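You operate a simulated robot arm through the tools that you are given. There is no shell and no other tool. Be economical: measure what you need, move in short steps, check, and stop when the job is done.

You are at the controls of a simulated two-armed robot. One attempt, no reset.

JOB
Make a two-to-one sample in the clear cup: part A to 100 ml, then part B up to 150.
Fine: A from the grey can, B from the white can; hold each can while its cap turns; both go back capped. Set down upright: can.

It is judged by the outcome, as a careful person would: the job done as asked, and still so three seconds after it is handed in. It fails if anything else is knocked over, pushed out of place, dropped, spilled or broken. Lids that push on must go on centred and level and be pressed home; caps that screw on are set level and turned clockwise until they are tight.

ROBOT AND FRAMES
Two 7-joint arms with two-finger parallel grippers on one trunk, on a base that drives. Base frame: it is fixed to the floor where the robot stands at the start and does not move with it; the origin is under the middle of the robot, x ahead of it, y to its left, z up; the surface under the hand at the start is at about z = 800. Lengths are in mm, angles in rad, forces in N, time in s.
The left shoulder is at the start at [60, 143, 926], the right one opposite. With the tool pointing down near the work surface each hand reaches from about 320 to 740 mm from the robot's upright axis, wherever it stands, measured 20 degrees to its own side. Places, roughly: bowl [250, 4000, 500]; used cup [-1250, -750, 750]. Payload 1.57 kg a hand.
The tool frame of a hand sits at the grasp point between the pads (the TCP): z along the fingers, y along the line on which they close. The tips reach 30 mm beyond it. The gripper opens to 110 mm. The fingers are 24 mm wide and 12 mm thick; the gripper's body (48 by 112 mm) begins 78 mm behind the TCP.
Orientation is that of the tool frame in the base frame, as a unit quaternion [w, x, y, z]. With the fingers straight down and closing along the base's y, the tool's x points along the base's -x, its y along +y and its z along -z.

CONTROLS
- The arms move only by the tool servo_tool. It takes "left_rows", "right_rows" or both (then of equal length, played together; a hand with none holds still); each is a list of rows, each a list of 7 numbers: the finger opening in mm, from 0 to 110, then the shift along the tool's x, y, z in mm, then the turn, a rotation vector about the tool's x, y, z in degrees. In form: [[fingers, x, y, z, ax, ay, az], ...]. A call has 1 to 20 rows; each row is the pose to reach, as a shift and turn from the pose commanded when the call began, along the tool's axes at that moment. A row lasts 0.2 s, in which the tool goes at most 50 mm and 0.15 rad; a call with a longer step from one row to the next is refused whole, and so is a gripper value outside its range. Where a pose cannot be reached the arm comes as near as it can. A force on the tool above 50 N (or 10 N above the force at the start of the call, whichever is more), or a blocked arm, ends the call early, and 0.2 s more pass. Each finger travels about 45 mm/s and halts on what it meets, pressing with about 25 N; the grip force reading is that of the motor and also rises with nothing between the fingers. The clock runs only during rows and for 0.2 s after the last one: add rows that repeat a pose to give the fingers time. It gives the time, the measured TCP pose, the force on the tool (base axes), the opening and the grip force at its end, in the units of the frame above (readings bear some noise), with the torque about the TCP (base axes, N m) and any sound that the robot's microphone picked up, and new pictures: "show" is both (left out), scene, wrist or none (wrist: the cameras of the hands that moved).
- Cameras (640 x 400 px; columns grow to the right, rows downward): "scene" is now at [40.2, 10.4, 1526.8]; the picture's right is [0.13, -0.99, 0.00], its down [-0.82, -0.11, -0.56] and it looks along [0.56, 0.07, -0.83] (base axes); focal length 264 px, centre (320, 200). "left" rides on the left gripper at [70, -16, -141] in its tool frame; the picture's right is [0.23, 0.97, 0.00], its down [-0.86, 0.20, -0.48] and it looks along [-0.47, 0.11, 0.88] (tool axes); focal length 222 px, centre (320, 200). "right" rides on the right gripper at [70, 16, -141] in its tool frame; the picture's right is [-0.23, 0.97, 0.00], its down [-0.86, -0.20, -0.48] and it looks along [-0.47, -0.11, 0.88] (tool axes); focal length 222 px, centre (320, 200). There is no depth. A picture from a camera that has moved, and an enlarged one, comes with that camera's place and axes in the base frame and with its lens.
- raise_lower(by): slides the trunk up (or, below 0, down) by that many mm; the arms and the scene camera ride with it, the base frame stays. It gives what a move gives, with no picture.
- base_move(legs): drives the robot by 1 to 6 legs, each [ahead, left, turn to the left] in mm, mm and rad, along the robot's own axes; the way and the turn of a leg run together, so that a leg with both is an arc; at most 1500 mm and 3.142 rad a leg. The arms and the cameras ride along, it lands a little off, and it stops where it bumps. It gives what a move gives, and a new picture of the scene camera.
- turn_head(pan, tilt): turns the head with the scene camera to pan (to the left, within 1.501 rad either way) and tilt (down, from -0.506 to 1.204), counted from straight ahead of the robot. It gives what a move gives, and a new picture of the scene camera.
- close_up(camera, box): a new picture of the part [left, top, right, bottom] of that camera's present view, enlarged. It takes no simulated time.
- job_done(): hands the job in; it is judged then, once.

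Work in short steps. Places have to be worked out from the pictures, the camera data and where the tool is seen: move nearer, look again, correct. Check each grasp and each placing, and mend what went wrong. You have 120 turns and 260 pictures in all, those below and enlarged ones among them. Open the grippers and draw the arms clear of the work before you hand the job in, unless the task says otherwise; then end with one line.

The tools are called after ">>>" as a command line: name --argument value ..., lists and objects as JSON in quotes. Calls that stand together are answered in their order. servo_tool: Moves the arms, as the interface text tells. Its arguments: {"type":"object","properties":{"left_rows":{"type":"array","items":{"type":"array","items":{"type":"number"}}},"right_rows":{"type":"array","items":{"type":"array","items":{"type":"number"}}},"show":{"type":"string","enum":["both","scene","wrist","none"]}},"required":[]} The other tools are called the same way: raise_lower (by) slides the trunk up or down; base_move (legs) drives the base; turn_head (pan, tilt) turns the head that bears the scene camera; close_up (camera, box) takes an enlarged picture of a part of a camera's view; job_done () hands the job in.

At the start:

```text
t: 0.0
left_position: [322.4, 329.9, 999.4]
left_tool_rot: [0.0, 0.0, 1.0, 0.0]
left_ft_force: [0.1, -0.2, -0.3]
left_moment: [0.01, 0.01, 0.06]
left_finger_gap: 110.1
left_finger_force: 0.1
right_position: [529.3, -55.2, 1000.2]
right_tool_rot: [0.0, 0.0, 1.0, 0.0]
right_ft_force: [-0.7, 0.0, -0.1]
right_moment: [-0.01, 0.02, 0.0]
right_finger_gap: 109.9
right_finger_force: 0.1
trunk travel left (down, up): [-525.0, 65.0]
robot x, y, heading: [-1.5, -3.3, -0.006]
head pan, tilt: [0.133, 0.972]
```

scene: 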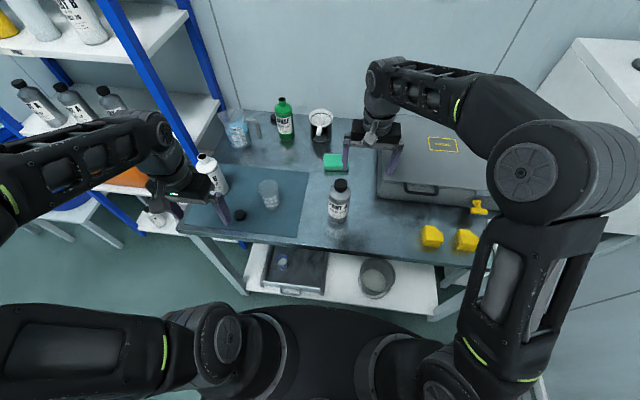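
right: 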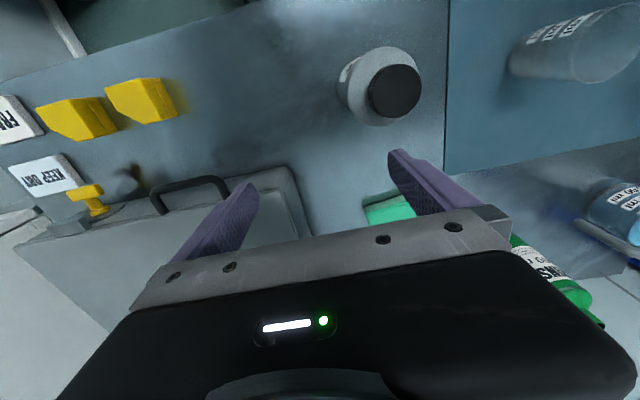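
left: 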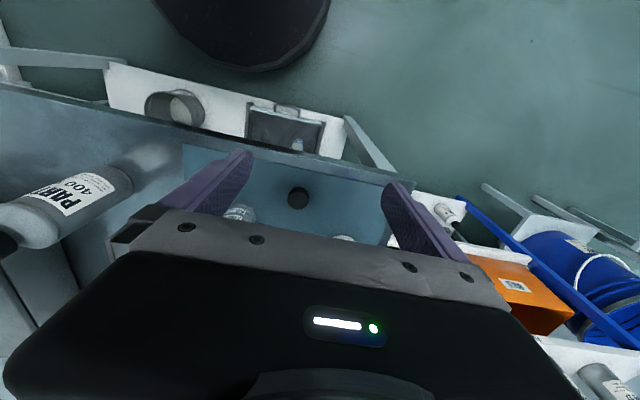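

The bench shows a grey can (Part A?), a white can, a clear cup on a mat and a loose black cap-like thing. I take close-ups to identify them.

>>> close_up --camera "scene" --box '[180, 130, 380, 255]'

>>> close_up --camera "scene" --box '[300, 160, 380, 240]'

>>> close_up --camera "scene" --box '[180, 145, 300, 225]'

```text
3.20 times, centred on (280, 192) of scene
camera zoom: at [40.2, 10.4, 1526.8], right [0.13, -0.99, 0.0], down [-0.82, -0.11, -0.56], along [0.56, 0.07, -0.83], focal length 845 px, centre (448, 224)
```

zoom: 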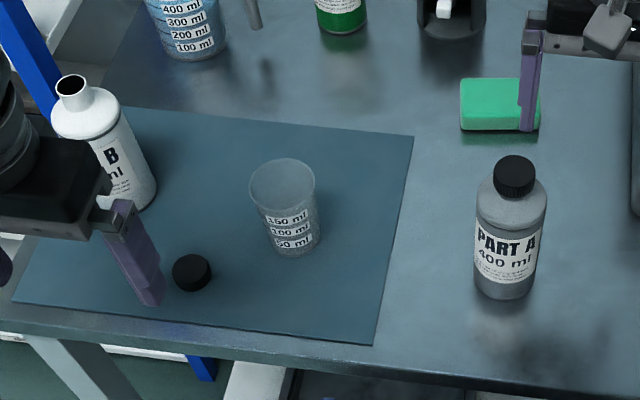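

```text
5.00 times, centred on (340, 200) of scene
camera zoom: at [40.2, 10.4, 1526.8], right [0.13, -0.99, 0.0], down [-0.82, -0.11, -0.56], along [0.56, 0.07, -0.83], focal length 1320 px, centre (220, 200)
```

zoom: 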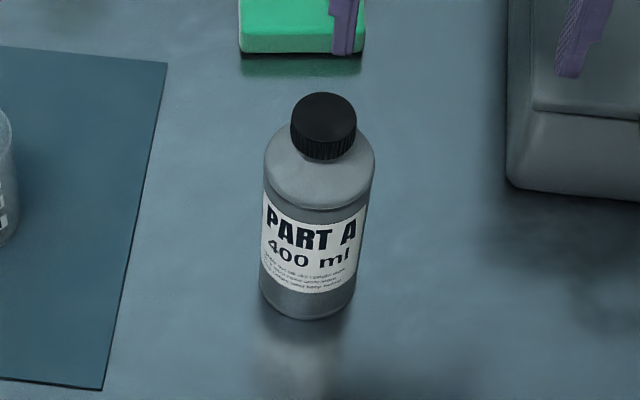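

```text
5.00 times, centred on (240, 185) of scene
camera zoom: at [40.2, 10.4, 1526.8], right [0.13, -0.99, 0.0], down [-0.82, -0.11, -0.56], along [0.56, 0.07, -0.83], focal length 1320 px, centre (720, 275)
```

zoom: 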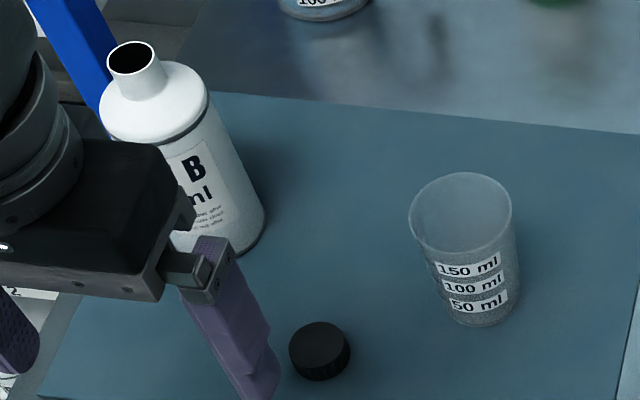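

Estimates: can A at about (476, 9), cap top z≈971; cup at (489, 226), rim z≈900; open can B at (528, 418); its cap at (433, 312). I'll bring the right hand to a side approach on A: fingers along +y, pitched 30° down, wrist camera up.

>>> servo_tool --right_rows '[[110, 0, -40, 0, 0, 0, 0], [110, 20, -75, 0, 0, 0, 0], [110, 53, -85, 0, -3.59, 3.59, 6.23], [110, 53, -85, 0, -7.18, 7.18, 12.46], [110, 53, -85, 0, -10.78, 10.78, 18.69], [110, 53, -85, 0, -14.37, 14.37, 24.92], [110, 53, -85, 0, -17.96, 17.96, 31.15], [110, 53, -85, 0, -21.55, 21.55, 37.38], [110, 53, -85, 0, -25.15, 25.15, 43.6], [110, 53, -85, 0, -28.74, 28.74, 49.8], [110, 53, -85, 0, -32.33, 32.33, 56.1], [110, 53, -85, 0, -35.92, 35.92, 62.3], [110, 53, -85, 0, -39.5, 39.5, 68.5], [110, 53, -85, 0, -43.1, 43.1, 74.8], [110, 53, -85, 0, -46.7, 46.7, 81.0], [110, 53, -85, 0, -46.7, 46.7, 81.0]]'

```text
t: 3.4
left_position: [323.1, 329.9, 999.7]
left_tool_rot: [-0.001, 0.0, 1.0, 0.0]
left_ft_force: [0.6, -0.7, -0.3]
left_moment: [-0.02, -0.02, -0.03]
left_finger_gap: 109.8
left_finger_force: 0.1
right_position: [477.1, -140.2, 998.5]
right_tool_rot: [-0.354, 0.613, 0.611, 0.354]
right_ft_force: [0.1, -0.8, 0.0]
right_moment: [-0.02, -0.02, -0.01]
right_finger_gap: 110.3
right_finger_force: 0.0
trunk travel left (down, up): [-525.0, 65.0]
robot x, y, heading: [2.6, 0.0, 0.0]
head pan, tilt: [0.133, 0.972]
camera scene: at [40.2, 10.5, 1526.8], right [0.13, -0.99, 0.0], down [-0.82, -0.11, -0.56], along [0.56, 0.07, -0.83], focal length 264 px, centre (320, 200)
camera right: at [491.4, -227.7, 1131.3], right [0.97, -0.12, -0.2], down [-0.2, -0.84, -0.5], along [-0.11, 0.53, -0.84], focal length 222 px, centre (320, 200)
```

scene: 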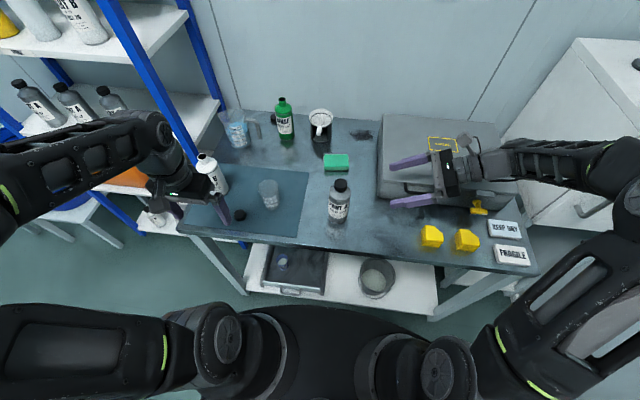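
right: 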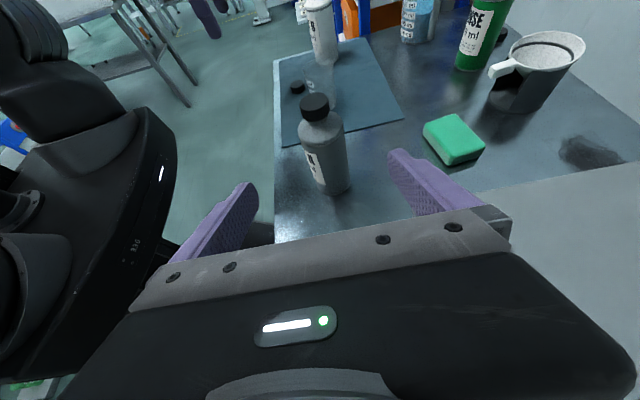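

The posture is right, and A checks out at (477, 8) from the wrist camera. Lower and advance around the can body at z≈874, stopping before closing.

>>> servo_tool --right_rows '[[110, -27, 0, 31, 0, 0, 0], [110, -55, 0, 62, 0, 0, 0], [110, -82, 0, 93.5, 0, 0, 0], [110, -70, 0, 118, 0, 0, 0], [110, -58, 0, 142, 0, 0, 0], [110, -45, 0, 166, 0, 0, 0], [110, -33, 0, 190, 0, 0, 0], [110, -33, 0, 190, 0, 0, 0]]'

```text
t: 5.2
left_position: [323.0, 329.1, 999.6]
left_tool_rot: [0.0, 0.001, 1.0, 0.0]
left_ft_force: [-1.3, 0.6, 0.1]
left_moment: [-0.03, 0.02, -0.06]
left_finger_gap: 110.0
left_finger_force: 0.1
right_position: [476.4, 9.1, 876.9]
right_tool_rot: [-0.354, 0.613, 0.612, 0.354]
right_ft_force: [0.8, 0.1, 0.2]
right_moment: [-0.01, 0.0, -0.02]
right_finger_gap: 110.3
right_finger_force: 0.1
trunk travel left (down, up): [-525.0, 65.0]
robot x, y, heading: [-0.8, 0.1, 0.001]
head pan, tilt: [0.133, 0.972]
camera scene: at [40.1, 10.2, 1526.8], right [0.13, -0.99, 0.0], down [-0.82, -0.11, -0.56], along [0.56, 0.07, -0.83], focal length 264 px, centre (320, 200)
camera right: at [492.4, -79.0, 1009.1], right [0.97, -0.11, -0.2], down [-0.2, -0.84, -0.5], along [-0.11, 0.53, -0.84], focal length 222 px, centre (320, 200)
```

scene: 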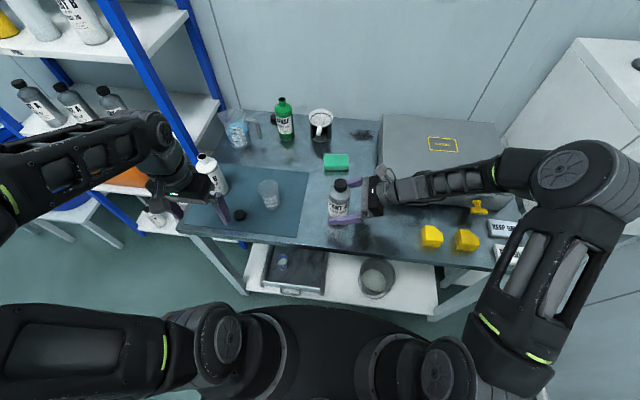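
right: 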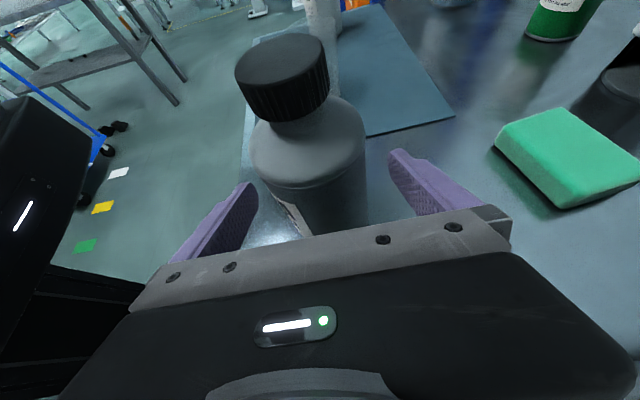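

The can stands between the fingers. Close the right grip, and bring the left hand above the cap, pre-turned clockwise.

>>> servo_tool --right_rows '[[80, 0, 0, 0, 0, 0, 0], [60, 0, 0, 0, 0, 0, 0], [45, 0, 0, 0, 0, 0, 0], [45, 0, 0, 0, 0, 0, 0], [45, 0, 0, 0, 0, 0, 0], [45, 0, 0, 0, 0, 0, 0], [45, 0, 0, 0, 0, 0, 0], [45, 0, 0, 0, 0, 0, 0], [45, 0, 0, 0, 0, 0, 0], [45, 0, 0, 0, 0, 0, 0]]' --left_rows '[[90, 0, 0, -40, 0, 0, 0], [70, -15, -32, -60, 0, 0, 7.5], [70, -35, -72, -60, 0, 0, 15], [70, -55, -114, -60, 0, 0, 23], [70, -75, -156, -60, 0, 0, 31], [70, -95, -198, -60, 0, 0, 39], [70, -115, -240, -60, 0, 0, 47], [70, -135, -282, -60, 0, 0, 55], [70, -154, -320, -60, 0, 0, 63], [70, -154, -320, -60, 0, 0, 70]]'

```text
t: 7.4
left_position: [478.4, 8.1, 1059.7]
left_tool_rot: [0.0, 0.575, 0.818, 0.0]
left_ft_force: [-0.2, -0.8, 0.1]
left_moment: [0.03, 0.03, -0.02]
left_finger_gap: 69.8
left_finger_force: 0.0
right_position: [477.2, 8.3, 876.9]
right_tool_rot: [-0.354, 0.612, 0.612, 0.354]
right_ft_force: [-0.3, 0.7, -0.2]
right_moment: [0.1, -0.01, 0.01]
right_finger_gap: 60.6
right_finger_force: 24.7
trunk travel left (down, up): [-525.0, 65.0]
robot x, y, heading: [2.2, -0.6, 0.001]
head pan, tilt: [0.133, 0.972]
camera scene: at [40.3, 10.6, 1526.7], right [0.13, -0.99, 0.0], down [-0.82, -0.11, -0.56], along [0.56, 0.07, -0.83], focal length 264 px, centre (320, 200)
camera right: at [492.5, -79.1, 1009.1], right [0.97, -0.11, -0.2], down [-0.2, -0.84, -0.5], along [-0.11, 0.53, -0.84], focal length 222 px, centre (320, 200)
camera left: at [439.8, 70.1, 1201.6], right [0.84, 0.54, 0.0], down [0.48, -0.74, 0.48], along [0.26, -0.4, -0.88], focal length 222 px, centre (320, 200)
```

scene: 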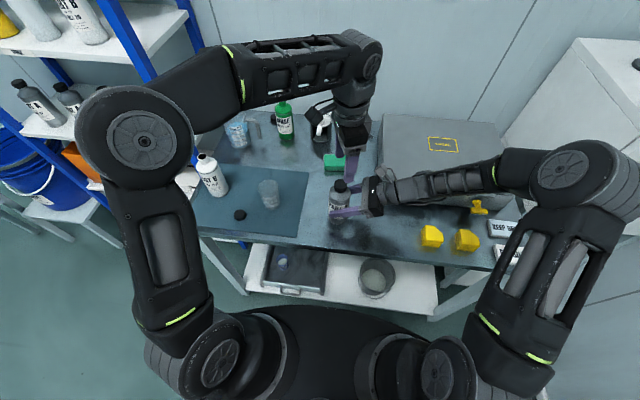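
right: 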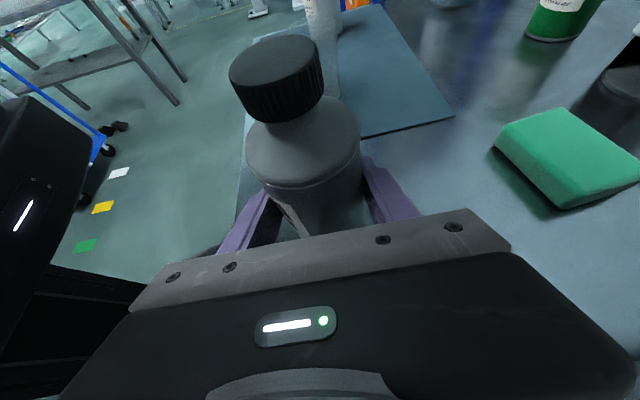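
left: 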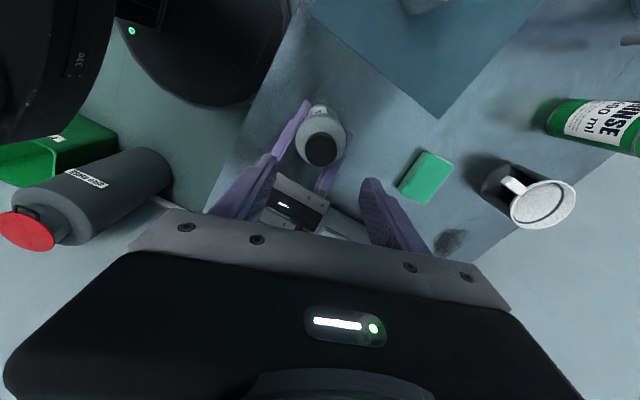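

A is gripped (60.6 mm, 24.7 N). I check the cap's exact position before descending with close-ups.

>>> close_up --camera "scene" --box '[310, 165, 370, 235]'

>>> close_up --camera "left" --box '[270, 90, 370, 190]'

```text
5.71 times, centred on (340, 200) of scene
camera zoom: at [40.3, 10.6, 1526.7], right [0.13, -0.99, 0.0], down [-0.82, -0.11, -0.56], along [0.56, 0.07, -0.83], focal length 1509 px, centre (206, 200)
```

zoom: 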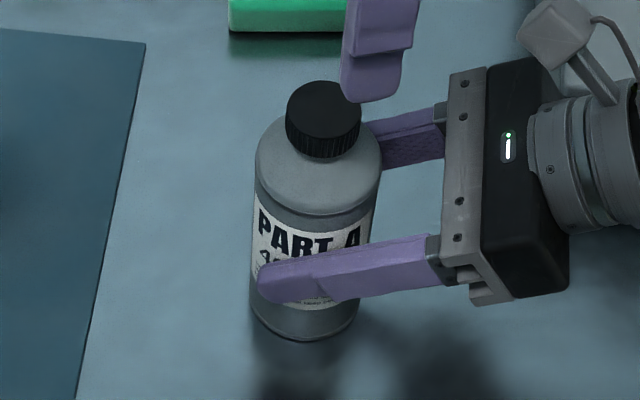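

```text
4.00 times, centred on (320, 140) of left
camera zoom: at [439.8, 70.1, 1201.6], right [0.84, 0.54, 0.0], down [0.48, -0.74, 0.48], along [0.26, -0.4, -0.88], focal length 888 px, centre (320, 440)
```

zoom: 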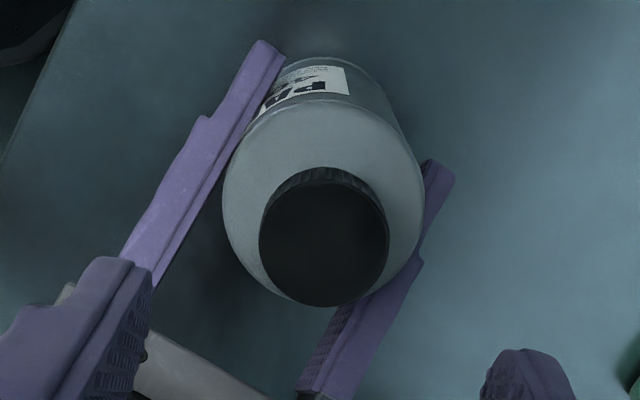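

Combining both views, the cap is at (477.5, 13.7), top at z≈968. Left hand descends with a 4–5 mm correction, without closing yet.

>>> servo_tool --left_rows '[[70, 4, 2, 25, 0, 0, 0], [70, 4, 2, 50, 0, 0, 0], [70, 4, 2, 66, 0, 0, 0], [70, 4, 2, 76, 0, 0, 0], [70, 4, 2, 82, 0, 0, 0], [70, 4, 2, 82, 0, 0, 0]]'

>>> close_up --camera "scene" --box '[310, 155, 370, 215]'

```text
t: 8.8
left_position: [477.1, 12.8, 976.9]
left_tool_rot: [0.0, 0.573, 0.819, 0.0]
left_ft_force: [0.1, -0.3, -0.6]
left_moment: [0.01, 0.01, -0.03]
left_finger_gap: 70.2
left_finger_force: 0.1
right_position: [478.9, 8.8, 876.6]
right_tool_rot: [-0.354, 0.613, 0.612, 0.353]
right_ft_force: [-1.8, -0.6, 0.3]
right_moment: [-0.02, 0.11, 0.01]
right_finger_gap: 61.0
right_finger_force: 25.1
trunk travel left (down, up): [-525.0, 65.0]
robot x, y, heading: [-0.0, 0.9, -0.001]
head pan, tilt: [0.133, 0.972]
camera scene: at [40.3, 10.3, 1526.8], right [0.13, -0.99, 0.0], down [-0.82, -0.11, -0.56], along [0.56, 0.07, -0.83], focal length 264 px, centre (320, 200)
camera left: at [438.7, 74.0, 1118.9], right [0.84, 0.55, 0.0], down [0.48, -0.74, 0.48], along [0.26, -0.4, -0.88], focal length 222 px, centre (320, 200)
```

scene: 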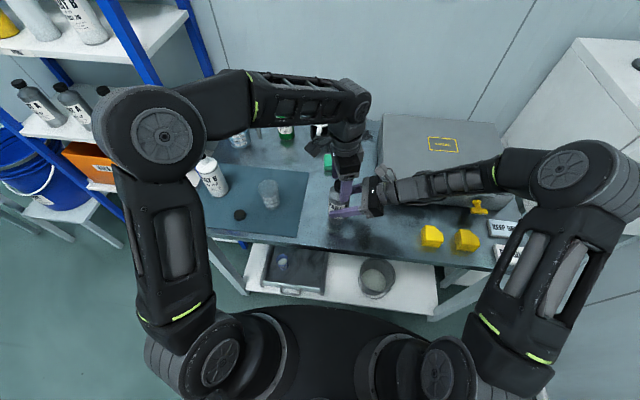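
left: 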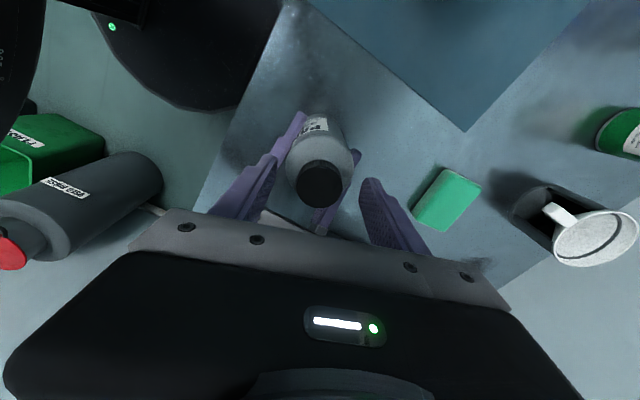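

```text
6.67 times, centred on (340, 185) of scene
camera zoom: at [40.3, 10.3, 1526.8], right [0.13, -0.99, 0.0], down [-0.82, -0.11, -0.56], along [0.56, 0.07, -0.83], focal length 1761 px, centre (187, 300)
```

zoom: 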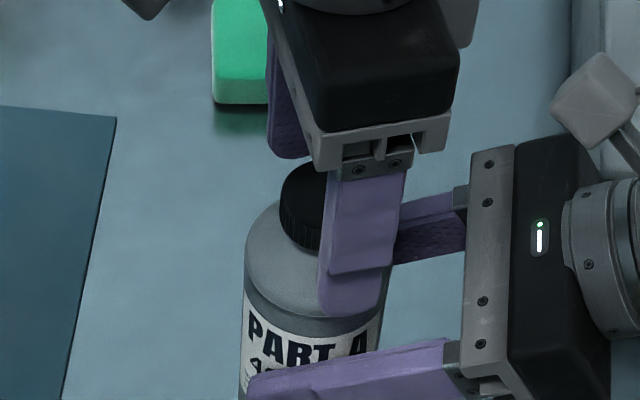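

The cap sits about 2 mm further along the tool x; correct and close the left fingers on it.

>>> servo_tool --left_rows '[[70, 2, 0, 0, 0, 0, 0], [55, 2, 0, 0, 0, 0, 0], [40, 2, 0, 0, 0, 0, 0], [25, 2, 0, 0, 0, 0, 0], [25, 2, 0, 0, 0, 0, 0]]' --show "wrist"

```text
t: 10.0
left_position: [477.5, 14.9, 976.7]
left_tool_rot: [0.0, 0.574, 0.819, 0.0]
left_ft_force: [0.0, 0.5, -0.2]
left_moment: [-0.02, 0.01, 0.01]
left_finger_gap: 32.8
left_finger_force: 25.3
right_position: [478.1, 8.2, 876.8]
right_tool_rot: [-0.354, 0.612, 0.612, 0.353]
right_ft_force: [0.1, 0.1, 0.5]
right_moment: [0.02, 0.13, 0.01]
right_finger_gap: 61.0
right_finger_force: 25.8
trunk travel left (down, up): [-525.0, 65.0]
robot x, y, heading: [0.4, 2.0, -0.003]
head pan, tilt: [0.133, 0.972]
camera left: at [437.7, 76.6, 1119.3], right [0.84, 0.55, 0.0], down [0.48, -0.74, 0.48], along [0.26, -0.4, -0.88], focal length 222 px, centre (320, 200)
```

left: 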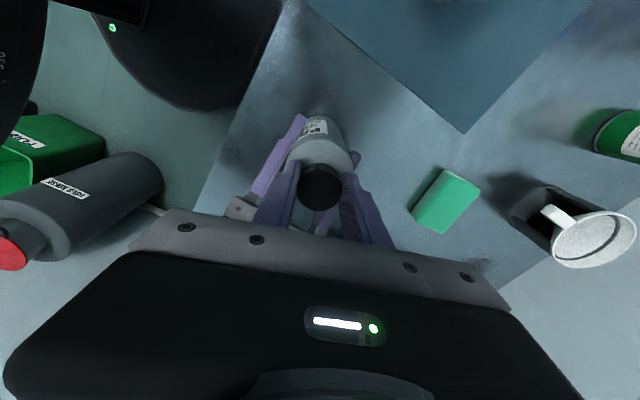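

Cap gripped at 32.8 mm. Turn counter-clockwise (−tool z) about 150°, rising slightly.

>>> servo_tool --left_rows '[[25, 0, 0, 0, 0, 0, -8], [25, 0, 0, 0, 0, 0, -16], [25, 0, 0, -0.1, 0, 0, -24], [25, 0, 0, -0.2, 0, 0, -32], [25, 0, 0, -0.3, 0, 0, -40], [25, 0, 0, -0.4, 0, 0, -48], [25, 0, 0, -0.5, 0, 0, -56], [25, 0, 0, -0.6, 0, 0, -64], [25, 0, 0, -0.7, 0, 0, -72], [25, 0, 0, -0.8, 0, 0, -80], [25, 0, 0, -0.9, 0, 0, -88], [25, 0, 0, -1.0, 0, 0, -96], [25, 0, 0, -1.1, 0, 0, -104], [25, 0, 0, -1.2, 0, 0, -112], [25, 0, 0, -1.3, 0, 0, -120], [25, 0, 0, -1.4, 0, 0, -128], [25, 0, 0, -1.5, 0, 0, -136], [25, 0, 0, -1.6, 0, 0, -144], [25, 0, 0, -1.6, 0, 0, -150]]'

```text
t: 14.0
left_position: [476.2, 16.2, 980.0]
left_tool_rot: [0.0, -0.643, 0.766, 0.0]
left_ft_force: [-3.1, -12.6, 1.8]
left_moment: [-0.4, 0.23, 0.0]
left_finger_gap: 33.1
left_finger_force: 24.6
right_position: [476.9, 8.7, 878.5]
right_tool_rot: [-0.354, 0.612, 0.613, 0.353]
right_ft_force: [3.2, 14.3, 11.2]
right_moment: [-0.29, -0.01, -0.03]
right_finger_gap: 60.7
right_finger_force: 24.9
trunk travel left (down, up): [-525.0, 65.0]
robot x, y, heading: [0.2, 1.9, -0.0]
head pan, tilt: [0.133, 0.972]
camera scene: at [39.4, 10.5, 1526.9], right [0.13, -0.99, 0.0], down [-0.82, -0.11, -0.56], along [0.56, 0.07, -0.83], focal length 264 px, centre (320, 200)
camera left: at [480.6, -54.0, 1121.8], right [-1.0, -0.06, 0.0], down [-0.05, 0.88, 0.48], along [-0.03, 0.48, -0.88], focal length 222 px, centre (320, 200)
```

scene: 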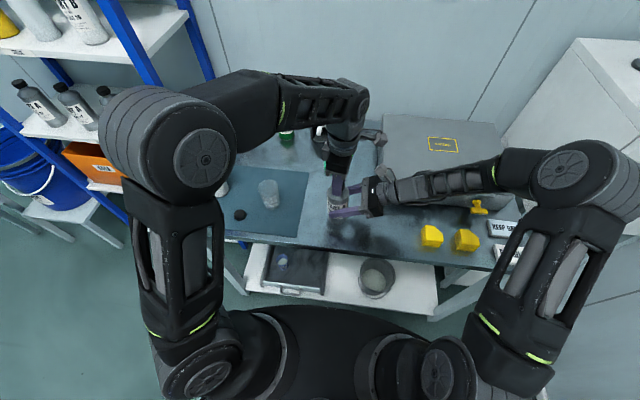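
left: 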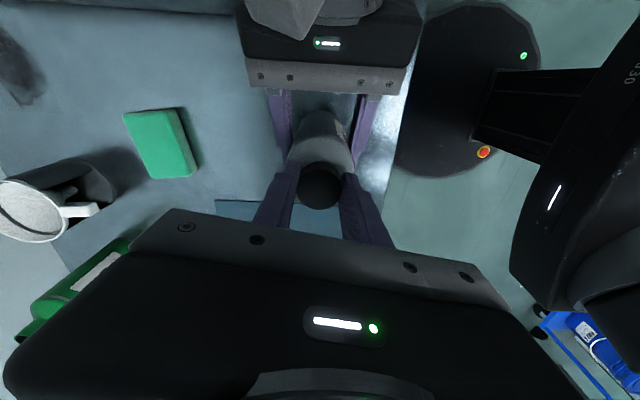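

Cap turned 150°; some side load built up. Release and look before regripping.

>>> servo_tool --left_rows '[[50, 0, 0, 0, 0, 0, 0], [62, 0, 0, 0, 0, 0, 0], [62, 0, 0, 0, 0, 0, 0]]' --show "wrist"

>>> close_up --camera "left" --box '[260, 100, 380, 220]'

>>> close_up --camera "right" --box '[200, 0, 440, 150]'

```text
t: 14.8
left_position: [477.0, 15.7, 980.2]
left_tool_rot: [0.001, -0.643, 0.766, 0.0]
left_ft_force: [-0.1, 0.3, -0.1]
left_moment: [0.03, 0.05, 0.0]
left_finger_gap: 62.0
left_finger_force: 0.0
right_position: [476.0, 7.7, 877.3]
right_tool_rot: [-0.354, 0.612, 0.613, 0.352]
right_ft_force: [-5.1, -0.9, 11.4]
right_moment: [0.3, 0.36, 0.15]
right_finger_gap: 60.9
right_finger_force: 24.6
trunk travel left (down, up): [-525.0, 65.0]
robot x, y, heading: [-2.5, 2.5, -0.008]
head pan, tilt: [0.133, 0.972]
camera left: at [479.8, -54.2, 1121.4], right [-1.0, -0.05, 0.0], down [-0.05, 0.88, 0.48], along [-0.03, 0.48, -0.88], focal length 222 px, centre (320, 200)
```

left: 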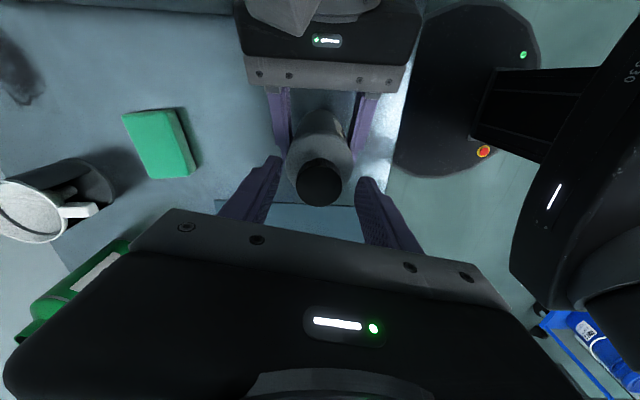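

```text
3.33 times, centred on (320, 160) of left
camera zoom: at [479.8, -54.2, 1121.4], right [-1.0, -0.05, 0.0], down [-0.05, 0.88, 0.48], along [-0.03, 0.48, -0.88], focal length 740 px, centre (320, 333)
```

zoom: 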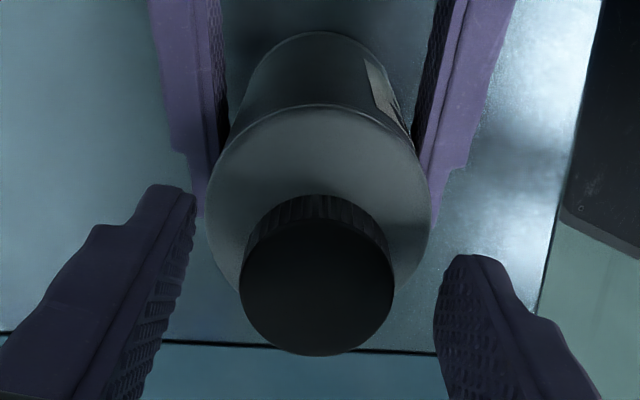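

```text
2.67 times, centred on (320, 75) of right
camera zoom: at [491.3, -79.8, 1009.2], right [0.97, -0.11, -0.2], down [-0.2, -0.84, -0.5], along [-0.11, 0.53, -0.84], focal length 592 px, centre (320, 533)
```

zoom: 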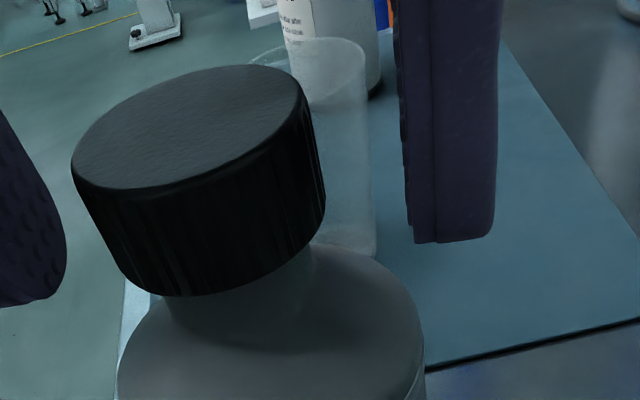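

Cap is at y≈14; recentre slightly, swing back clockwise open, ready for another bite.

>>> servo_tool --left_rows '[[62, 1.5, -0.6, 0, 0, 0, 8.4], [62, 1.5, -0.6, 0, 0, 0, 16.8], [62, 1.5, -0.6, 0, 0, 0, 25.2], [62, 1.5, -0.6, 0, 0, 0, 33.6], [62, 1.5, -0.6, 0, 0, 0, 42], [62, 1.5, -0.6, 0, 0, 0, 50.4], [62, 1.5, -0.6, 0, 0, 0, 58.8], [62, 1.5, -0.6, 0, 0, 0, 67.2], [62, 1.5, -0.6, 0, 0, 0, 75.6], [62, 1.5, -0.6, 0, 0, 0, 84], [62, 1.5, -0.6, 0, 0, 0, 92.4], [62, 1.5, -0.6, 0, 0, 0, 100.8], [62, 1.5, -0.6, 0, 0, 0, 109.2], [62, 1.5, -0.6, 0, 0, 0, 117.6], [62, 1.5, -0.6, 0, 0, 0, 126], [62, 1.5, -0.6, 0, 0, 0, 134.4], [62, 1.5, -0.6, 0, 0, 0, 142.8], [62, 1.5, -0.6, 0, 0, 0, 150]]' --show "none"

>>> servo_tool --left_rows '[[45, 0, 0, 0, 0, 0, 0], [25, 0, 0, 0, 0, 0, 0], [25, 0, 0, 0, 0, 0, 0], [25, 0, 0, -0.2, 0, 0, -8.5], [25, 0, 0, -0.4, 0, 0, -17], [25, 0, 0, -0.6, 0, 0, -25.5], [25, 0, 0, -0.8, 0, 0, -34], [25, 0, 0, -1.0, 0, 0, -42.5], [25, 0, 0, -1.2, 0, 0, -51], [25, 0, 0, -1.4, 0, 0, -59.5], [25, 0, 0, -1.6, 0, 0, -68], [25, 0, 0, -1.8, 0, 0, -76.5], [25, 0, 0, -2.0, 0, 0, -85], [25, 0, 0, -2.2, 0, 0, -93.5], [25, 0, 0, -2.4, 0, 0, -102], [25, 0, 0, -2.6, 0, 0, -110.5], [25, 0, 0, -2.8, 0, 0, -119], [25, 0, 0, -3.0, 0, 0, -127.5], [25, 0, 0, -3.2, 0, 0, -136], [25, 0, 0, -3.4, 0, 0, -144.5]]'

>>> close_up --camera "right" --box '[200, 0, 440, 150]'

```text
t: 18.6
left_position: [476.8, 14.7, 978.9]
left_tool_rot: [0.0, 0.575, 0.818, -0.001]
left_ft_force: [-0.3, 0.6, 0.0]
left_moment: [-0.02, -0.02, -0.04]
left_finger_gap: 62.2
left_finger_force: 0.0
right_position: [477.7, 8.8, 876.5]
right_tool_rot: [-0.354, 0.613, 0.612, 0.353]
right_ft_force: [-1.0, -0.9, -0.1]
right_moment: [0.05, 0.04, 0.02]
right_finger_gap: 60.3
right_finger_force: 25.1
trunk travel left (down, up): [-525.0, 65.0]
robot x, y, heading: [1.7, -0.5, 0.003]
head pan, tilt: [0.133, 0.972]
```

```text
t: 22.8
left_position: [476.7, 12.3, 983.3]
left_tool_rot: [-0.001, -0.606, 0.796, 0.001]
left_ft_force: [-0.3, 2.5, 0.8]
left_moment: [0.06, -0.03, 0.0]
left_finger_gap: 33.4
left_finger_force: 25.2
right_position: [477.7, 8.4, 876.2]
right_tool_rot: [-0.354, 0.613, 0.612, 0.353]
right_ft_force: [0.3, -2.0, -0.7]
right_moment: [0.18, -0.04, 0.02]
right_finger_gap: 60.8
right_finger_force: 25.0
trunk travel left (down, up): [-525.0, 65.0]
robot x, y, heading: [1.0, 0.3, 0.002]
head pan, tilt: [0.133, 0.972]
camera scene: at [40.5, 10.3, 1526.8], right [0.13, -0.99, 0.0], down [-0.82, -0.11, -0.56], along [0.56, 0.07, -0.83], focal length 264 px, centre (320, 200)
camera left: at [474.4, -56.8, 1124.8], right [-1.0, 0.04, 0.0], down [0.04, 0.88, 0.48], along [0.02, 0.48, -0.88], focal length 222 px, centre (320, 200)
```

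scene: 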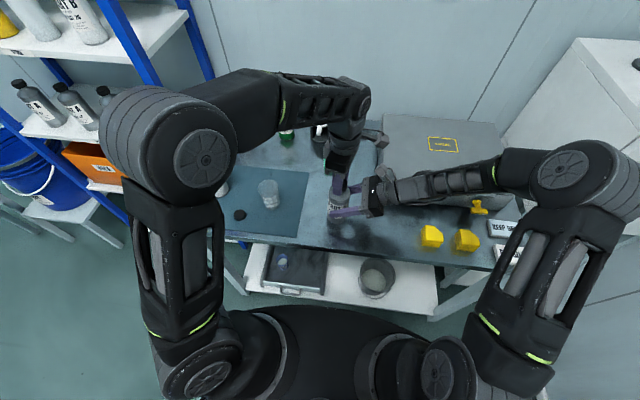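
left: 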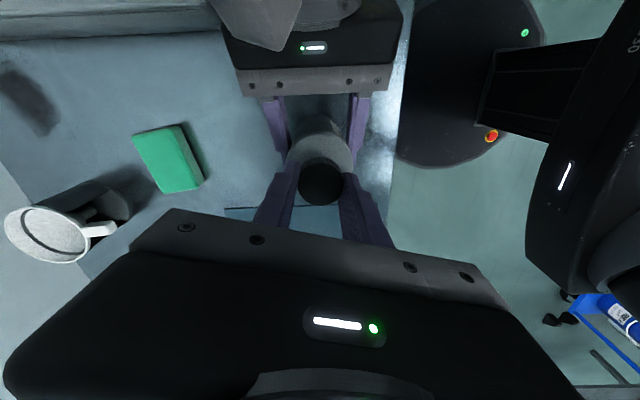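

```text
2.67 times, centred on (320, 75) of right
camera zoom: at [492.8, -79.3, 1009.1], right [0.97, -0.12, -0.2], down [-0.2, -0.84, -0.5], along [-0.11, 0.53, -0.84], focal length 592 px, centre (320, 533)
```

zoom: 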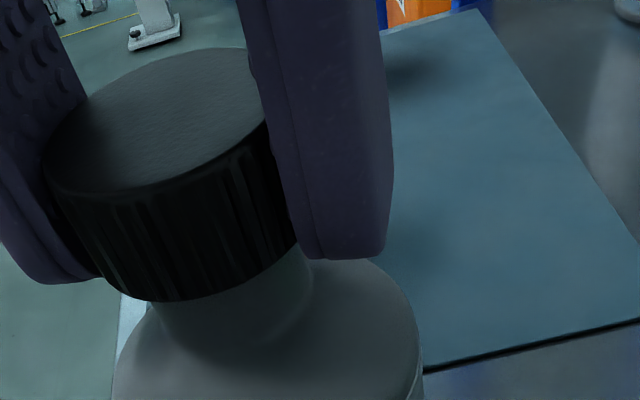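

Cap has risen. Test a gentle 4 mm lift to see whether the thread is free.

>>> servo_tool --left_rows '[[25, 0, 0, -1, 0, 0, 0], [25, 0, 0, -2, 0, 0, 0], [25, 0, 0, -3, 0, 0, 0], [25, 0, 0, -4, 0, 0, 0]]' --show "none"

>>> close_up --camera "right" --box '[200, 0, 440, 150]'

```text
t: 23.8
left_position: [477.1, 13.7, 986.3]
left_tool_rot: [0.0, -0.605, 0.796, 0.0]
left_ft_force: [-0.5, 0.1, 0.1]
left_moment: [0.01, -0.02, -0.03]
left_finger_gap: 33.1
left_finger_force: 24.9
right_position: [476.5, 7.6, 877.6]
right_tool_rot: [-0.353, 0.614, 0.611, 0.354]
right_ft_force: [0.4, -0.1, 0.2]
right_moment: [-0.03, -0.01, 0.02]
right_finger_gap: 60.7
right_finger_force: 24.8
trunk travel left (down, up): [-525.0, 65.0]
robot x, y, heading: [-2.7, -1.6, -0.0]
head pan, tilt: [0.133, 0.972]
```

```text
2.67 times, centred on (320, 75) of right
camera zoom: at [492.7, -79.3, 1009.0], right [0.97, -0.11, -0.2], down [-0.2, -0.84, -0.5], along [-0.11, 0.53, -0.84], focal length 592 px, centre (320, 533)
```

zoom: 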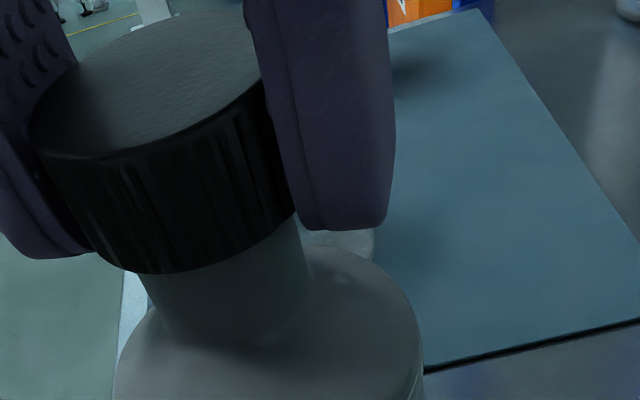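

The cap is free (no load). Lift it off and park the left hand, cap held, back over the left side.

>>> servo_tool --left_rows '[[25, 0, 0, -35, 0, 0, 0], [25, 0, 0, -75, 0, 0, 0], [25, -27, 23, -80, 0, 0, 8.3], [25, -60, 51, -80, 0, 0, 16.6], [25, -94, 80, -80, 0, 0, 24.9], [25, -128, 109, -80, 0, 0, 33.2], [25, -163, 139, -80, 0, 0, 41.5], [25, -198, 169, -80, 0, 0, 49.8], [25, -232, 198, -80, 0, 0, 58.1], [25, -265, 226, -80, 0, 0, 66.4], [25, -265, 226, -80, 0, 0, 74.5]]'

>>> close_up --camera "scene" --box '[240, 160, 300, 220]'

>>> close_up --camera "right" --box '[200, 0, 440, 150]'

```text
t: 26.2
left_position: [328.5, 327.7, 1066.4]
left_tool_rot: [0.0, 0.001, 1.0, -0.001]
left_ft_force: [0.7, 0.9, -0.6]
left_moment: [-0.01, -0.01, 0.02]
left_finger_gap: 33.0
left_finger_force: 25.0
right_position: [477.1, 8.4, 877.6]
right_tool_rot: [-0.354, 0.613, 0.611, 0.354]
right_ft_force: [0.2, 0.2, 0.0]
right_moment: [-0.02, -0.05, 0.02]
right_finger_gap: 60.7
right_finger_force: 25.6
trunk travel left (down, up): [-525.0, 65.0]
robot x, y, heading: [0.9, -1.8, 0.0]
head pan, tilt: [0.133, 0.972]
camera scene: at [40.8, 10.1, 1526.7], right [0.13, -0.99, 0.0], down [-0.82, -0.11, -0.56], along [0.56, 0.07, -0.83], focal length 264 px, centre (320, 200)
camera left: at [259.4, 313.5, 1208.6], right [-0.23, 0.97, 0.0], down [0.86, 0.2, 0.48], along [0.47, 0.11, -0.88], focal length 222 px, centre (320, 200)
```

scene: 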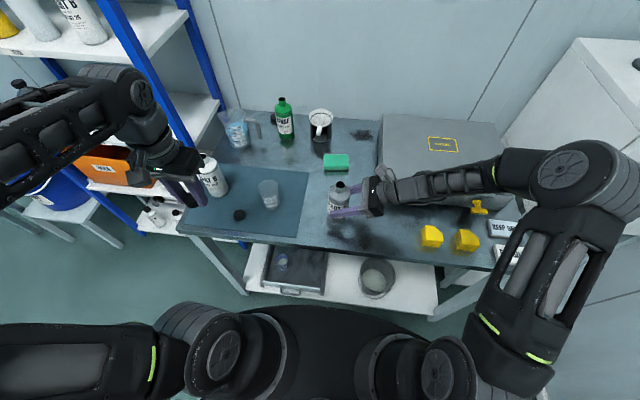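
left: 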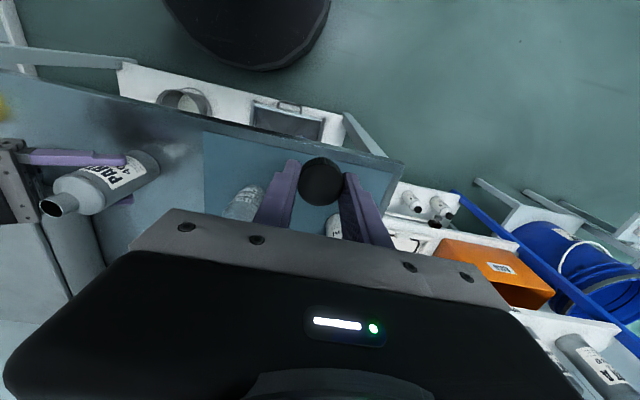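

```text
6.67 times, centred on (270, 190) of scene
camera zoom: at [40.8, 10.1, 1526.7], right [0.13, -0.99, 0.0], down [-0.82, -0.11, -0.56], along [0.56, 0.07, -0.83], focal length 1761 px, centre (653, 267)
```

zoom: 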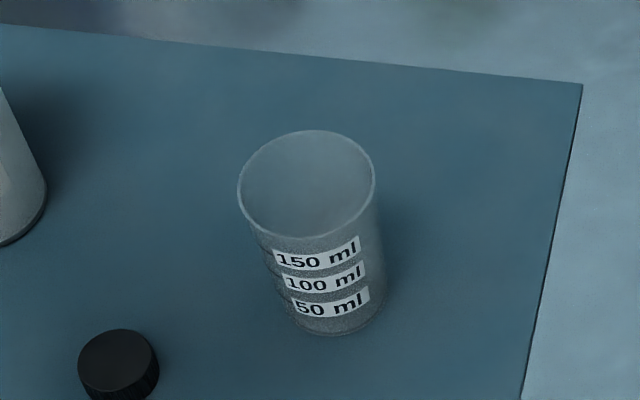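

```text
2.67 times, centred on (320, 75) of right
camera zoom: at [492.9, -79.5, 1008.8], right [0.97, -0.11, -0.2], down [-0.2, -0.84, -0.5], along [-0.11, 0.53, -0.84], focal length 592 px, centre (320, 533)
```

zoom: 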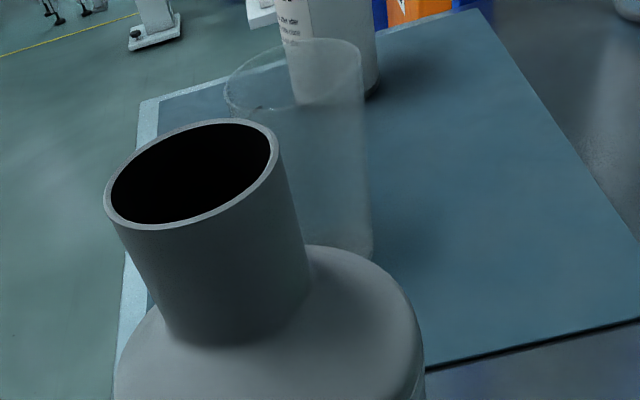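

A is open. Cup centre ≈ (490, 226), rim z≈898. Lift A 60 mm to clear and weigh it.

>>> servo_tool --right_rows '[[40, 17, 0, -10, 0, 0, 0], [40, 35, 0, -20, 0, 0, 0], [40, 52, 0, -30, 0, 0, 0], [40, 52, 0, -30, 0, 0, 0], [40, 52, 0, -30, 0, 0, 0]]'

```text
t: 27.4
left_position: [329.0, 328.6, 1066.5]
left_tool_rot: [0.0, 0.0, 1.0, 0.0]
left_ft_force: [0.2, 0.0, -0.5]
left_moment: [-0.01, 0.01, -0.02]
left_finger_gap: 33.0
left_finger_force: 25.4
right_position: [477.1, 7.5, 937.8]
right_tool_rot: [-0.354, 0.612, 0.612, 0.354]
right_ft_force: [0.2, 0.2, -3.4]
right_moment: [-0.03, 0.02, 0.01]
right_finger_gap: 60.6
right_finger_force: 25.4
trunk travel left (down, up): [-525.0, 65.0]
robot x, y, heading: [-0.9, -2.1, -0.001]
head pan, tilt: [0.133, 0.972]
camera scene: at [40.4, 10.4, 1526.8], right [0.13, -0.99, 0.0], down [-0.82, -0.11, -0.56], along [0.56, 0.07, -0.83], focal length 264 px, centre (320, 200)
camera right: at [492.6, -79.9, 1068.4], right [0.97, -0.11, -0.2], down [-0.2, -0.84, -0.5], along [-0.11, 0.53, -0.84], focal length 222 px, centre (320, 200)
```

scene: 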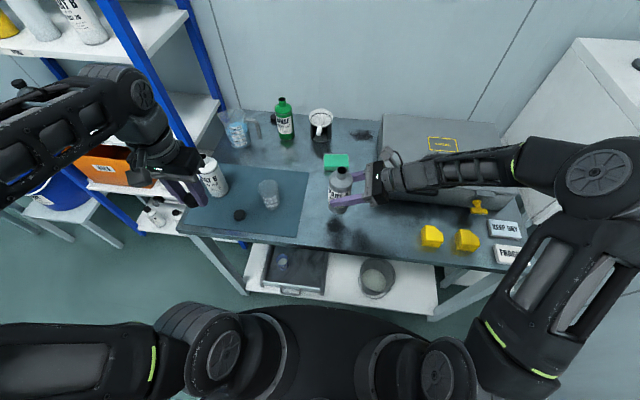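
right: 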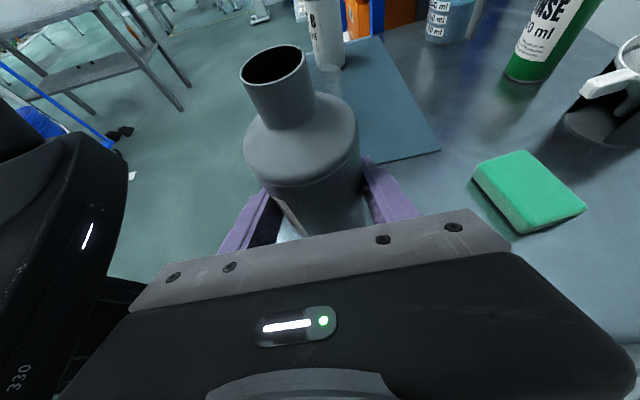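

Weighs ~3.4 N, so perhaps 250–280 ml inside; flow should start near 70° tilt. Tilt to 45° and bring the mouth near, still short of the cup.

>>> servo_tool --right_rows '[[40, 6, 2, 8, 0, -6.5, 0], [40, 12, 4, 16, 0, -13, 0], [40, 18, 6, 24, 0, -19.5, 0], [40, 24, 8, 32, 0, -26, 0], [40, 30, 10, 40, 0, -32.5, 0], [40, 35, 12, 48, 0, -39, 0], [40, 39.5, 13.5, 54.5, 0, -45, 0], [40, 39.5, 13.5, 54.5, 0, -45, 0]]'

>>> close_up --camera "scene" --box '[240, 140, 360, 220]'

```text
t: 29.2
left_position: [328.7, 326.9, 1066.7]
left_tool_rot: [0.0, 0.0, 1.0, 0.0]
left_ft_force: [0.1, 0.1, 0.5]
left_moment: [-0.01, -0.01, 0.0]
left_finger_gap: 33.1
left_finger_force: 24.4
right_position: [491.3, 75.0, 943.4]
right_tool_rot: [-0.091, 0.702, 0.7, 0.092]
right_ft_force: [-0.1, 0.6, -4.9]
right_moment: [0.01, 0.01, -0.02]
right_finger_gap: 60.7
right_finger_force: 25.0
trunk travel left (down, up): [-525.0, 65.0]
robot x, y, heading: [-1.6, 0.7, -0.0]
head pan, tilt: [0.133, 0.972]
camera scene: at [40.5, 10.1, 1526.8], right [0.13, -0.99, 0.0], down [-0.82, -0.11, -0.56], along [0.56, 0.07, -0.83], focal length 264 px, centre (320, 200)
camera right: at [505.4, 106.3, 1098.3], right [0.97, -0.22, -0.06], down [-0.2, -0.95, 0.24], along [-0.11, -0.22, -0.97], focal length 222 px, centre (320, 200)
```

scene: 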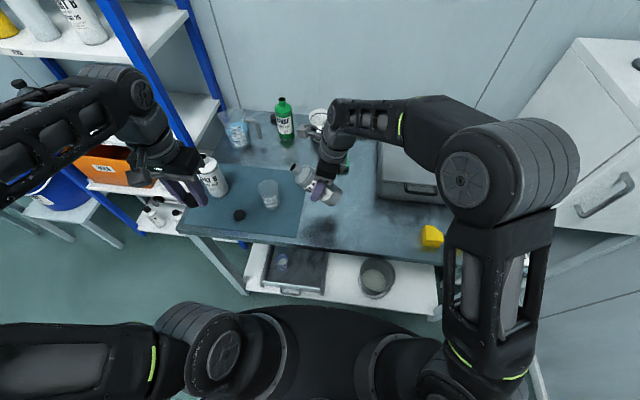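
right: 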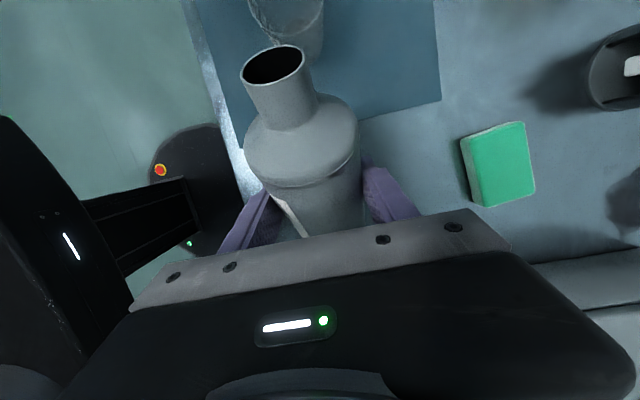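

```text
5.00 times, centred on (300, 180) of scene
camera zoom: at [40.5, 10.1, 1526.8], right [0.13, -0.99, 0.0], down [-0.82, -0.11, -0.56], along [0.56, 0.07, -0.83], focal length 1320 px, centre (420, 300)
```

zoom: 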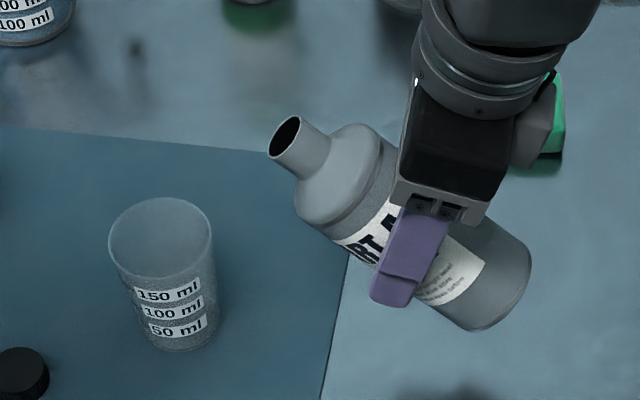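

Mouth where predicted. Next to 55° with the lip over the near half of the cup at about (490, 208, 945); expecting no flow yet.

>>> servo_tool --right_rows '[[40, 13, 0.5, 15, 0, -3.5, 0], [40, 27, 1, 30, 0, -7, 0], [40, 40, 1.5, 46, 0, -10, 0], [40, 40, 1.5, 46, 0, -10, 0]]'

>>> close_up --camera "scene" --box '[240, 140, 360, 220]'

```text
t: 30.2
left_position: [330.2, 328.6, 1065.6]
left_tool_rot: [0.0, 0.0, 1.0, 0.0]
left_ft_force: [0.2, -0.3, -0.1]
left_moment: [0.0, -0.02, 0.02]
left_finger_gap: 32.9
left_finger_force: 24.5
right_position: [491.5, 124.4, 908.2]
right_tool_rot: [-0.03, 0.707, 0.706, 0.029]
right_ft_force: [-0.2, -0.4, -3.5]
right_moment: [0.03, -0.02, 0.0]
right_finger_gap: 60.3
right_finger_force: 24.9
trunk travel left (down, up): [-525.0, 65.0]
robot x, y, heading: [0.5, 0.1, 0.005]
head pan, tilt: [0.133, 0.972]
camera scene: at [40.4, 10.1, 1526.8], right [0.13, -0.99, 0.0], down [-0.82, -0.11, -0.56], along [0.56, 0.07, -0.83], focal length 264 px, centre (320, 200)
camera right: at [507.1, 182.1, 1055.8], right [0.97, -0.23, -0.02], down [-0.2, -0.89, 0.4], along [-0.11, -0.39, -0.91], focal length 222 px, centre (320, 200)
```

scene: 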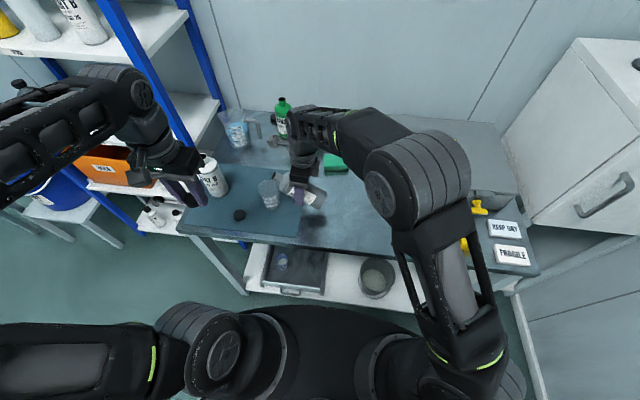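
right: 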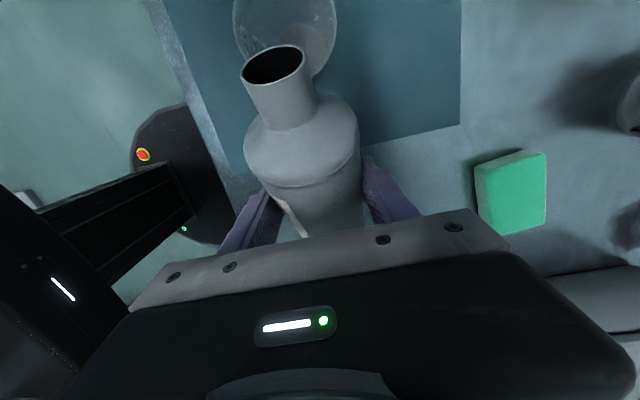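

```text
5.00 times, centred on (300, 180) of scene
camera zoom: at [40.4, 10.1, 1526.8], right [0.13, -0.99, 0.0], down [-0.82, -0.11, -0.56], along [0.56, 0.07, -0.83], focal length 1320 px, centre (420, 300)
```

zoom: 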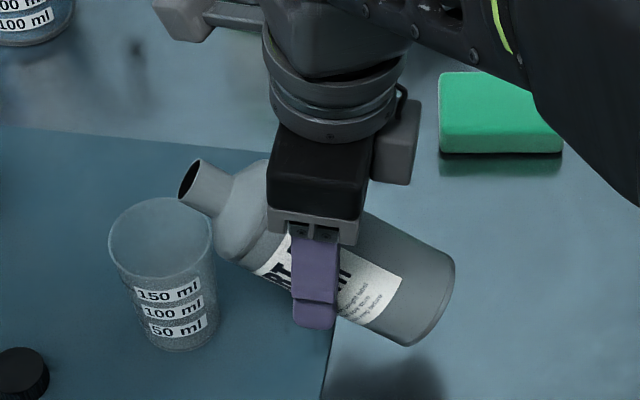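

Clear alignment. Tilt to 65° with the lip held in place, then pause and look.

>>> servo_tool --right_rows '[[40, -0.9, 1, -4, 0, -2.5, 0], [40, -1.8, 2, -7.9, 0, -5, 0], [40, -2.6, 3, -11.7, 0, -7.5, 0], [40, -3.3, 3, -15.5, 0, -10, 0], [40, -3.3, 3, -15.5, 0, -10, 0], [40, -3.3, 3, -15.5, 0, -10, 0]]' --show "wrist"

>>> close_up --camera "scene" --box '[240, 140, 330, 220]'

```text
t: 31.6
left_position: [329.2, 329.3, 1066.5]
left_tool_rot: [0.0, 0.001, 1.0, 0.0]
left_ft_force: [-0.2, -0.4, -0.4]
left_moment: [-0.04, 0.0, 0.01]
left_finger_gap: 33.1
left_finger_force: 24.9
right_position: [495.3, 120.2, 924.6]
right_tool_rot: [0.03, 0.707, 0.705, -0.032]
right_ft_force: [0.3, 0.0, -3.2]
right_moment: [-0.02, 0.01, 0.01]
right_finger_gap: 60.4
right_finger_force: 25.1
trunk travel left (down, up): [-525.0, 65.0]
robot x, y, heading: [-2.6, -0.4, -0.0]
head pan, tilt: [0.133, 0.972]
camera right: at [509.3, 202.5, 1059.3], right [0.97, -0.23, 0.02], down [-0.2, -0.81, 0.55], along [-0.11, -0.54, -0.83], focal length 222 px, centre (320, 200)
```

right: 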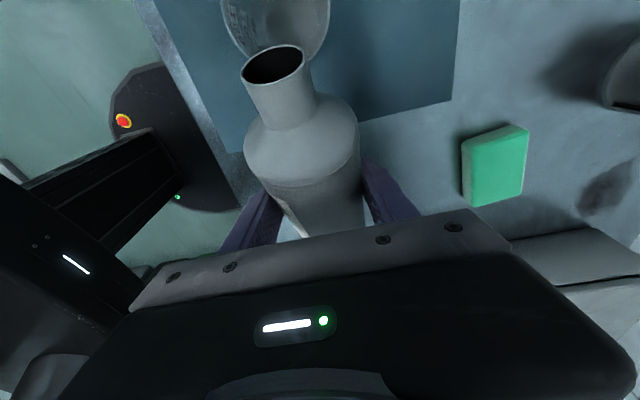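

```text
5.00 times, centred on (285, 180) of scene
camera zoom: at [40.5, 10.6, 1526.8], right [0.13, -0.99, 0.0], down [-0.82, -0.11, -0.56], along [0.56, 0.07, -0.83], focal length 1320 px, centre (495, 300)
```

zoom: 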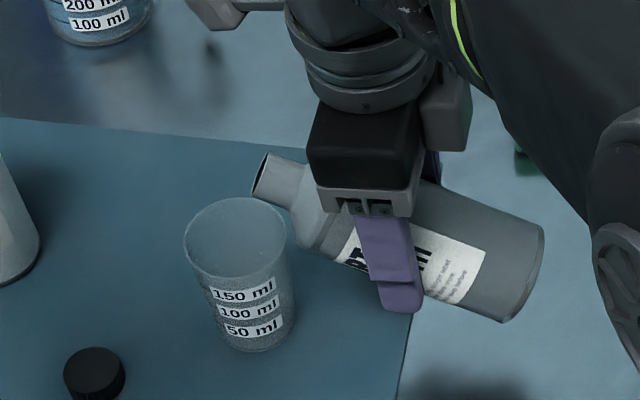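

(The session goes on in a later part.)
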